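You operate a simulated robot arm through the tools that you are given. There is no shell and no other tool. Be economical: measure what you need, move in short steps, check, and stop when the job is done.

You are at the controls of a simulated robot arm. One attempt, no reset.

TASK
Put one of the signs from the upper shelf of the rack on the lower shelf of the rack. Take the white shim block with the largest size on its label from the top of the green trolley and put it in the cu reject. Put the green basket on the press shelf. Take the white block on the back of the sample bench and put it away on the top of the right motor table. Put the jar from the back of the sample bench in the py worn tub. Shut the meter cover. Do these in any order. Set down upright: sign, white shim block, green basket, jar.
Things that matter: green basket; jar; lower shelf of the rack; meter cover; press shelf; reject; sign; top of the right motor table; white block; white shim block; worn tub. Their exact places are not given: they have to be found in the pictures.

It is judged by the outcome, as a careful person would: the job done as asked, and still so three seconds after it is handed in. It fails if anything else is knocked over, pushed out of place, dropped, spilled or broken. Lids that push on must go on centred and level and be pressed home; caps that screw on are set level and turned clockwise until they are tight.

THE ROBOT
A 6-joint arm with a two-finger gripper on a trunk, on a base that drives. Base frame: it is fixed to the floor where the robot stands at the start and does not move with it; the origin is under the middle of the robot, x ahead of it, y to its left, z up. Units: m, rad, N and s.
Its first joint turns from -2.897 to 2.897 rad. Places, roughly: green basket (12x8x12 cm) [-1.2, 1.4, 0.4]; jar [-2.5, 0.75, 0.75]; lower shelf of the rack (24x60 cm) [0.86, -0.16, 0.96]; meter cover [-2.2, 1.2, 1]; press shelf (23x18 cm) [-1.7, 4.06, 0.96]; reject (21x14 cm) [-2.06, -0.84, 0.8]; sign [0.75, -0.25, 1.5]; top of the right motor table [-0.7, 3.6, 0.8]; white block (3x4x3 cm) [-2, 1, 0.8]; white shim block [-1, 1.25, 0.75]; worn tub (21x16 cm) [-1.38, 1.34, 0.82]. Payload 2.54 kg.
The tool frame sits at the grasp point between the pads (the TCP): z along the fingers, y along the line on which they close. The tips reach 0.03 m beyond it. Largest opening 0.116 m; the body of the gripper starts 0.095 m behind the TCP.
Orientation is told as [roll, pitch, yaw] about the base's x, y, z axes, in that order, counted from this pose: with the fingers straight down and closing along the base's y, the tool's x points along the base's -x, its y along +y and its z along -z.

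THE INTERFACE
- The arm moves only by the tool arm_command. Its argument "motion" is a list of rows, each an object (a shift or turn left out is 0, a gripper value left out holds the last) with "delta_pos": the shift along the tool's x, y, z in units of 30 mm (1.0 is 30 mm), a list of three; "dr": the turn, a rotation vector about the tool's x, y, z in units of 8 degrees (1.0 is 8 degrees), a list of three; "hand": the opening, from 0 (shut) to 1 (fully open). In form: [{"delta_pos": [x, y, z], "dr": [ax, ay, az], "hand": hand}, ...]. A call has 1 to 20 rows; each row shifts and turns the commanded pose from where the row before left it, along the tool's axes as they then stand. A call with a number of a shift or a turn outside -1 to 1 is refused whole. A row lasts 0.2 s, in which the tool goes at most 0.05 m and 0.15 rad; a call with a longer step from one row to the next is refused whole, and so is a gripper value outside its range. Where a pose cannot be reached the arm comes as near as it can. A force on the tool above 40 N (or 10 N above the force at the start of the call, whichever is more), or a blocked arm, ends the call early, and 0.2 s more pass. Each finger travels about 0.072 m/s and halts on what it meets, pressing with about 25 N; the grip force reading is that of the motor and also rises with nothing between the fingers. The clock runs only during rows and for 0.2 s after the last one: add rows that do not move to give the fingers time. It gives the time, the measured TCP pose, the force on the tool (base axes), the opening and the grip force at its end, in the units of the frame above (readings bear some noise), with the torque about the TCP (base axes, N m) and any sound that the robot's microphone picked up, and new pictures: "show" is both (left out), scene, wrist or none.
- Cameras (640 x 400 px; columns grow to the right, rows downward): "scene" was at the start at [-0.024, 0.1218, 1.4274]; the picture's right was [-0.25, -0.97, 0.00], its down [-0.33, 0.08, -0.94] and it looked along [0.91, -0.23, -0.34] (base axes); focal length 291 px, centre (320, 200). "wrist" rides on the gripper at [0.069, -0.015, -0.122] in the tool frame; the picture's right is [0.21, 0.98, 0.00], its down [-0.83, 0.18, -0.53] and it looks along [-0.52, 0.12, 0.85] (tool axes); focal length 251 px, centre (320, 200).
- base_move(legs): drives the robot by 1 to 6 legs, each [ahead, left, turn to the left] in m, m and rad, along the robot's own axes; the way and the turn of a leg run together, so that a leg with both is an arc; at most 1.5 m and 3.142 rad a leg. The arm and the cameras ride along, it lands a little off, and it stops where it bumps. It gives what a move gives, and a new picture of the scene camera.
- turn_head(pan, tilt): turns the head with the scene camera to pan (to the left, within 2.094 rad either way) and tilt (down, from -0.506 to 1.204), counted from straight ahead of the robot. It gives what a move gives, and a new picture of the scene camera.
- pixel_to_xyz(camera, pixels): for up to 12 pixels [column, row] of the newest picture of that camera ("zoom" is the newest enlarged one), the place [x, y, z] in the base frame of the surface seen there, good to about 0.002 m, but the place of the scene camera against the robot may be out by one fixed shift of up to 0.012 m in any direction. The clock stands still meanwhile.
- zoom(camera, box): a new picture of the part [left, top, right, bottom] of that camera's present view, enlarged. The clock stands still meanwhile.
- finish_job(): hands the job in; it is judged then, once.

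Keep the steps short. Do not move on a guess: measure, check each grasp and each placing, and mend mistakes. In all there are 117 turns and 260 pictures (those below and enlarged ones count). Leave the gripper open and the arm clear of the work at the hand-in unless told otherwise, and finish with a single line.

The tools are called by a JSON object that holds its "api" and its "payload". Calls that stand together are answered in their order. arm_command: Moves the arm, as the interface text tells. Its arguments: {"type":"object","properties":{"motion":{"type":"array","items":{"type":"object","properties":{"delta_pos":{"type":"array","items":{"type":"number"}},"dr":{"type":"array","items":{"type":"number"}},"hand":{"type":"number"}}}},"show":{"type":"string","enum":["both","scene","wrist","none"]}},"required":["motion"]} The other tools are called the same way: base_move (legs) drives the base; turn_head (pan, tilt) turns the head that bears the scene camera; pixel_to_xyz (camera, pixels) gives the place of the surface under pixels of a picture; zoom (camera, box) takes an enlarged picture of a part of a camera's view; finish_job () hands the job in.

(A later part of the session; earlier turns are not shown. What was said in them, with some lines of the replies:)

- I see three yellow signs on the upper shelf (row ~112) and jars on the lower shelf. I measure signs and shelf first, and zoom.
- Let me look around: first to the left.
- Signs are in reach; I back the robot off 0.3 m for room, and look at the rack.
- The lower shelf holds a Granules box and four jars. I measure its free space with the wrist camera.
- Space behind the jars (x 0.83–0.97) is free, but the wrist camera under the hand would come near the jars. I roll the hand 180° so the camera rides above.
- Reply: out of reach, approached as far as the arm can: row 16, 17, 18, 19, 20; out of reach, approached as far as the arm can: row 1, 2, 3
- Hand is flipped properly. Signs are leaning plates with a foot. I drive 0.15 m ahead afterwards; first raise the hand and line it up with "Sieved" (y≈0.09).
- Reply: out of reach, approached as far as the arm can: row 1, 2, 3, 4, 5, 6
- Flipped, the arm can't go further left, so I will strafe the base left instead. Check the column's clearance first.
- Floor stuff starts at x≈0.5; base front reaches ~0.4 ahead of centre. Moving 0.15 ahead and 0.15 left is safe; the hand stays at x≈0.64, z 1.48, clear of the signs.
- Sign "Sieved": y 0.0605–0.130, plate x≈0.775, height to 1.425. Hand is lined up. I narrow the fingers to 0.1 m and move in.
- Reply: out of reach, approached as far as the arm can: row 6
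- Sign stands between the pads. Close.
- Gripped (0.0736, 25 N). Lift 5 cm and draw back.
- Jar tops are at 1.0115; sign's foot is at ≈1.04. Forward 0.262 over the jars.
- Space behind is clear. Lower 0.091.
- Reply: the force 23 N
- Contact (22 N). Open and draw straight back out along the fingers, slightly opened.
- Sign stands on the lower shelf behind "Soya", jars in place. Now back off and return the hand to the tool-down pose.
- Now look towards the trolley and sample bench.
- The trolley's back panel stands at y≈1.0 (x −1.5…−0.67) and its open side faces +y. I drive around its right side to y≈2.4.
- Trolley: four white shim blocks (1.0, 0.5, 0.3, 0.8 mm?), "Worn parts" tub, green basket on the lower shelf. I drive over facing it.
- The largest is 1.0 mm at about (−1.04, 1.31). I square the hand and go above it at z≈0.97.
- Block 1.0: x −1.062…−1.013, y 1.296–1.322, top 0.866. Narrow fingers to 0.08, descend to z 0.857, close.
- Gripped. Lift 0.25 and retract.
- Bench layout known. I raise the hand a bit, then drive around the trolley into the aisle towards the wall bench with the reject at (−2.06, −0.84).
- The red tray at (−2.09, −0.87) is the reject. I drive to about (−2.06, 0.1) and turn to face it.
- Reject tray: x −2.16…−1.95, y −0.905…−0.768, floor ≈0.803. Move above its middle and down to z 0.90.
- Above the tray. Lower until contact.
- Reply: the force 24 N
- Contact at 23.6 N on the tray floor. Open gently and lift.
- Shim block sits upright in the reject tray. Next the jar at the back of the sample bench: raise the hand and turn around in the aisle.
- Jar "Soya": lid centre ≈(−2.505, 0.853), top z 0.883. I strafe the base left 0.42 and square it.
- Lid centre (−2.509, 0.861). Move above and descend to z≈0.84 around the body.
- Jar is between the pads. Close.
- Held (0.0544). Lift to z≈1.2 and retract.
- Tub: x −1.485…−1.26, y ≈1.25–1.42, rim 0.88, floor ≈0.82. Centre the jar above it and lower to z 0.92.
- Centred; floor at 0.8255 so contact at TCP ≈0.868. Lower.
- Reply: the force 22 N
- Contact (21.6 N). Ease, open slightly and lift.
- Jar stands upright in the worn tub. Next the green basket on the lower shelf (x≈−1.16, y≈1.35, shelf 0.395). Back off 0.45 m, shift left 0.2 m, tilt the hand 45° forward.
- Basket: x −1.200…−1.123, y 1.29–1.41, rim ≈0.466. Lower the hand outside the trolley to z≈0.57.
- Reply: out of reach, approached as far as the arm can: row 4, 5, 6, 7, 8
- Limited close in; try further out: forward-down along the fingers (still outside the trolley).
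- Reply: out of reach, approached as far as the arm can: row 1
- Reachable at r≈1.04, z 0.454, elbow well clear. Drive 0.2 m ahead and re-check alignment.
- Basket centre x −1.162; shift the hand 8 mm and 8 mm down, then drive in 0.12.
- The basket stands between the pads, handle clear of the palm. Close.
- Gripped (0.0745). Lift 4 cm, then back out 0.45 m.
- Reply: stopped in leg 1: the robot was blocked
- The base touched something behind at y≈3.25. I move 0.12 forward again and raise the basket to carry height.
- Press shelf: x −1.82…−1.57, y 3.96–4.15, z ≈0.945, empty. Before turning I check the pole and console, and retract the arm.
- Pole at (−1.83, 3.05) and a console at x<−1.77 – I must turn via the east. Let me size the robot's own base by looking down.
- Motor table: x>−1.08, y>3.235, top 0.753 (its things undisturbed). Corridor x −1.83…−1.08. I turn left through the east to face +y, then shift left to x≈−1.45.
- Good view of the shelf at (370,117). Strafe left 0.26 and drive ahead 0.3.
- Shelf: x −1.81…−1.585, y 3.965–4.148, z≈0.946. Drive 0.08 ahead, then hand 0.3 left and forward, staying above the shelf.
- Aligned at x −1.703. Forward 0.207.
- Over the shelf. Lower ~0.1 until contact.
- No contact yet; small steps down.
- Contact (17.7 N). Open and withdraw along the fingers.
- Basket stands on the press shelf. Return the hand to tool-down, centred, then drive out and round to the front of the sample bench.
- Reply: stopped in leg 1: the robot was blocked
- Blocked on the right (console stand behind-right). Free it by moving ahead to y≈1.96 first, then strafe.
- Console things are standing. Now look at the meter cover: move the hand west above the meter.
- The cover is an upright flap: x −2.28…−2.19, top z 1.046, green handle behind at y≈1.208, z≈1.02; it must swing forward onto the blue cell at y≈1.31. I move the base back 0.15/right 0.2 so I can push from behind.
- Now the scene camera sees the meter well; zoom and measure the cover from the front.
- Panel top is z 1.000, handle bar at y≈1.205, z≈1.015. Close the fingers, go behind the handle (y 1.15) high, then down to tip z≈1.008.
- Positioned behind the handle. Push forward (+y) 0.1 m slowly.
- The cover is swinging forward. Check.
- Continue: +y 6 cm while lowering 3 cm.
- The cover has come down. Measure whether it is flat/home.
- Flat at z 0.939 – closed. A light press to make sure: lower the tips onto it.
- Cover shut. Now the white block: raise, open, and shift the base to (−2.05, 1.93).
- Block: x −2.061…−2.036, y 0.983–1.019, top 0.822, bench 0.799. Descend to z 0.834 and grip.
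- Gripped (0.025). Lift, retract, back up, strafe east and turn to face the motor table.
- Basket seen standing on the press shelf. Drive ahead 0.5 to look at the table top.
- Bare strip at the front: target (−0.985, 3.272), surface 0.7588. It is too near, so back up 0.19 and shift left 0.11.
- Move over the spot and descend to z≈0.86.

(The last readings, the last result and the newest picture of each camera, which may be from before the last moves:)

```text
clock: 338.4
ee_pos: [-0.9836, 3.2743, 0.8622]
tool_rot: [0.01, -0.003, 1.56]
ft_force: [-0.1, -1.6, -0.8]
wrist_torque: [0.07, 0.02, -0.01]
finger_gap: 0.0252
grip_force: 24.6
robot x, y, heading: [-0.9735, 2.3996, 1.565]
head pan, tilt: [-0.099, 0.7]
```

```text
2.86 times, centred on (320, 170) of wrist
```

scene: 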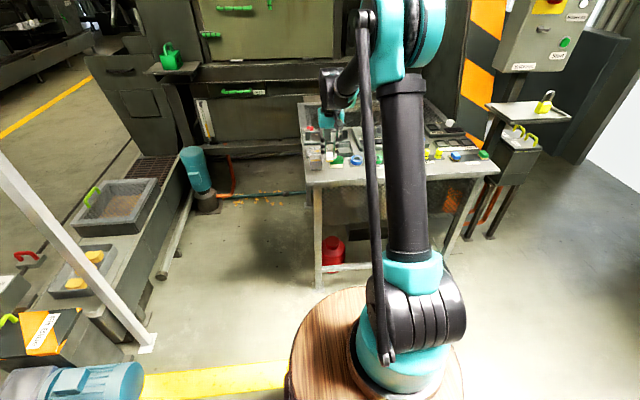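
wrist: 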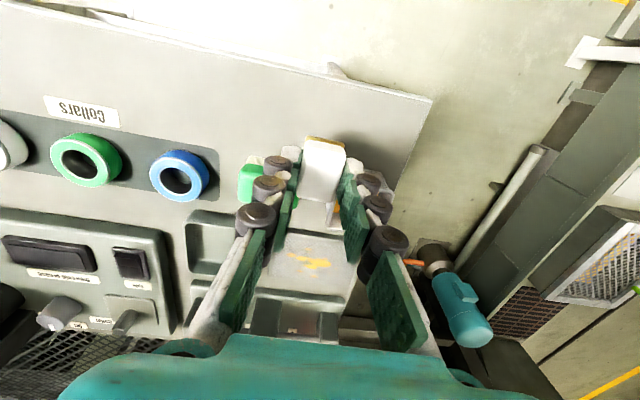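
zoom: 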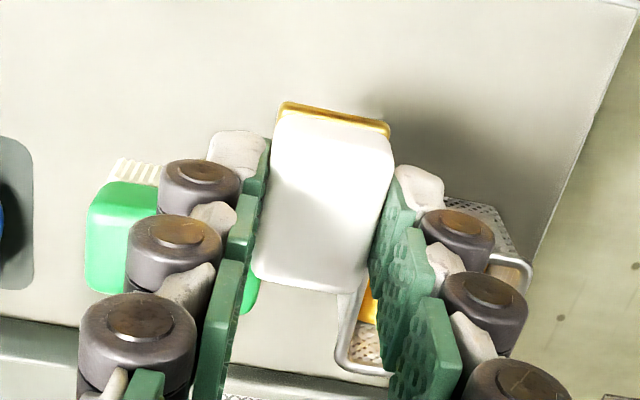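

Shift 6 mm to the front edge and lower until contact.

{"api": "arm_command", "payload": {"motion": [{"delta_pos": [0.2, 0, 0.6]}, {"delta_pos": [0, 0, 0.7]}, {"delta_pos": [0, 0, 0.5]}, {"delta_pos": [0, 0, 0.2]}, {"delta_pos": [0, 0, 0.1]}], "show": "wrist"}}

```text
clock: 339.6
ee_pos: [-0.9877, 3.268, 0.7984]
tool_rot: [0.009, -0.001, 1.558]
ft_force: [3.0, 0.3, 13.7]
wrist_torque: [-0.02, -0.21, 0.01]
finger_gap: 0.0251
grip_force: 24.7
robot x, y, heading: [-0.97, 2.3966, 1.562]
head pan, tilt: [-0.099, 0.7]
```

wrist: 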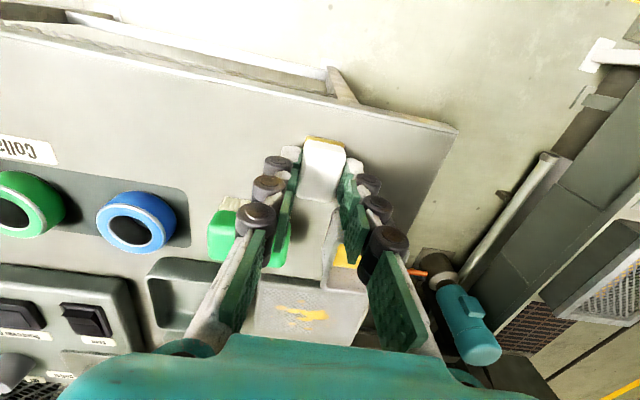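

Contact. Open a little (to 0.05) and lift.

{"api": "arm_command", "payload": {"motion": [{"hand": 0.42}, {}, {}, {"delta_pos": [0, 0, -0.8]}, {"delta_pos": [0, 0, -0.8]}, {"delta_pos": [0, 0, -0.8]}, {"delta_pos": [0, 0, -0.8]}, {"delta_pos": [0, 0, -0.8]}, {"delta_pos": [0.5, 0, -0.9]}, {"delta_pos": [0.5, 0, -0.9]}, {"delta_pos": [0.5, 0, -0.9]}, {"delta_pos": [0.5, 0, -0.9]}, {"delta_pos": [0.5, 0, -0.9]}, {"delta_pos": [0.5, 0, -0.9], "hand": 1}]}}

{"api": "zoom", "payload": {"camera": "wrist", "box": [180, 60, 440, 220]}}

```text
clock: 342.6
ee_pos: [-0.9859, 3.1752, 1.0802]
tool_rot: [0.012, -0.002, 1.56]
ft_force: [0.5, 0.1, -0.4]
wrist_torque: [0.0, 0.03, 0.01]
finger_gap: 0.0991
grip_force: 0.1
robot x, y, heading: [-0.9733, 2.3956, 1.57]
head pan, tilt: [-0.099, 0.7]
```

scene: 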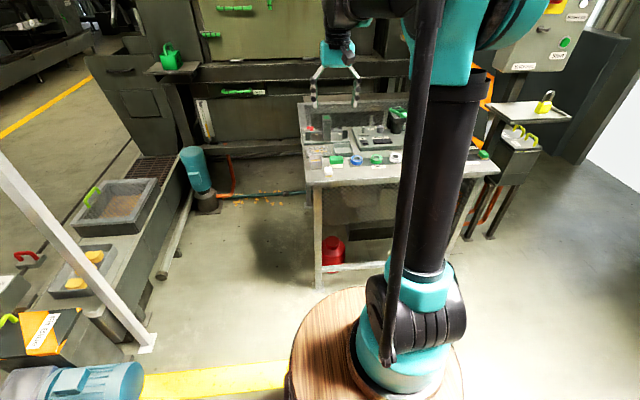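
wrist: 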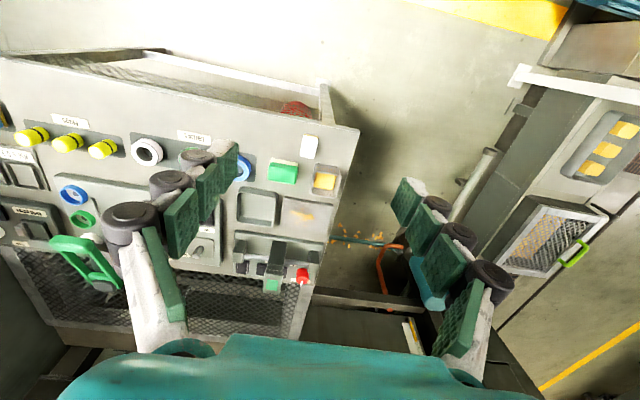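

```text
2.46 times, centred on (310, 140) of wrist
```

zoom: 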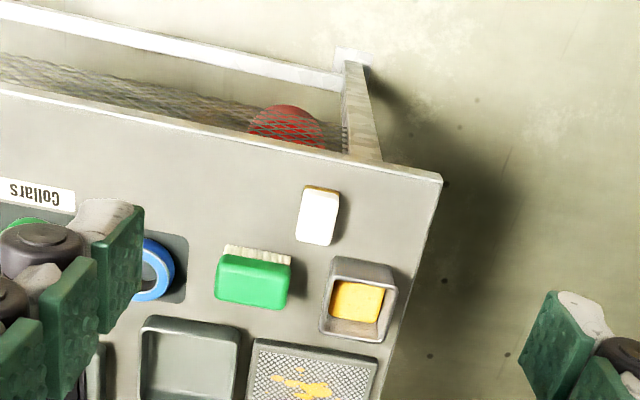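

Block rests upright on the table top. A last look back at the meter and trolley.

{"api": "turn_head", "payload": {"pan": 2.09, "tilt": 0.4}}

{"api": "zoom", "payload": {"camera": "scene", "box": [0, 60, 320, 260]}}

```text
clock: 344.7
ee_pos: [-0.9861, 3.1758, 1.0812]
tool_rot: [0.011, -0.002, 1.558]
ft_force: [1.6, -0.8, -0.3]
wrist_torque: [0.01, -0.02, -0.04]
finger_gap: 0.1165
grip_force: 0.0
robot x, y, heading: [-0.9738, 2.4008, 1.57]
head pan, tilt: [2.089, 0.4]
```

scene: 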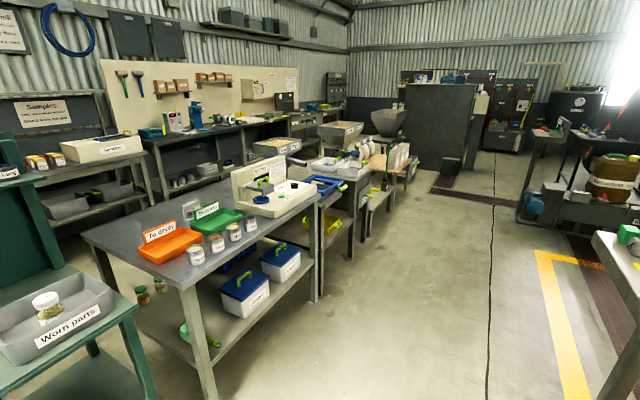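

```text
2.00 times, centred on (160, 160) of scene
```

zoom: 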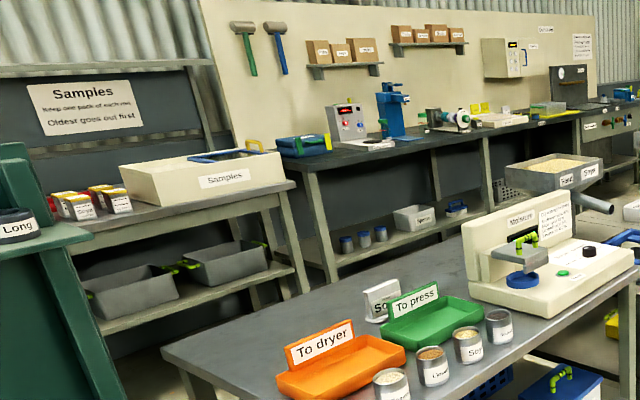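

{"api": "zoom", "payload": {"camera": "scene", "box": [230, 150, 320, 220]}}

{"api": "pixel_to_xyz", "payload": {"camera": "scene", "pixels": [[258, 182], [262, 186], [268, 184], [256, 185], [265, 189], [262, 198]]}}

```text
5.71 times, centred on (275, 185) of scene
```

zoom: 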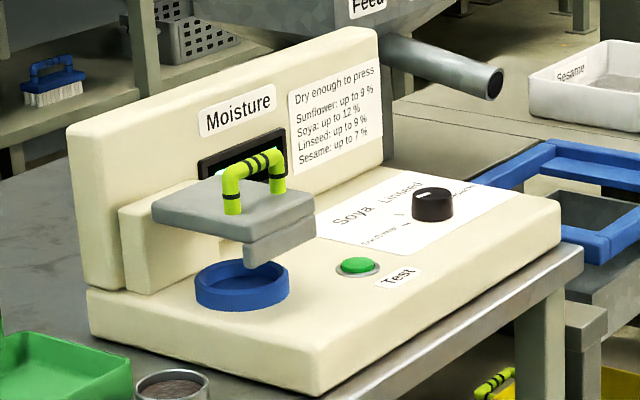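

```text
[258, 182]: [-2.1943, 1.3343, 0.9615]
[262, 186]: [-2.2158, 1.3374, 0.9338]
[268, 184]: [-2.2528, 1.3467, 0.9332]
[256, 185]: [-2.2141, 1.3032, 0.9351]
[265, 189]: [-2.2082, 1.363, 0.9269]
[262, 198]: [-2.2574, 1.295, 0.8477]
```

Everything checks out: the cover is level and shut, and the jar is in the tub. The hand is open and clear.

{"api": "finish_job", "payload": {}}

```text
The job is handed in.
```

I finished all six tasks and handed the job in: the sign is on the rack's lower shelf, the 1.0 mm shim block in the reject tray, the basket on the press shelf, the white block on the right motor table, the jar in the worn tub, and the meter cover shut; the base bumped the motor table and something by the console once each, with nothing seen to move.
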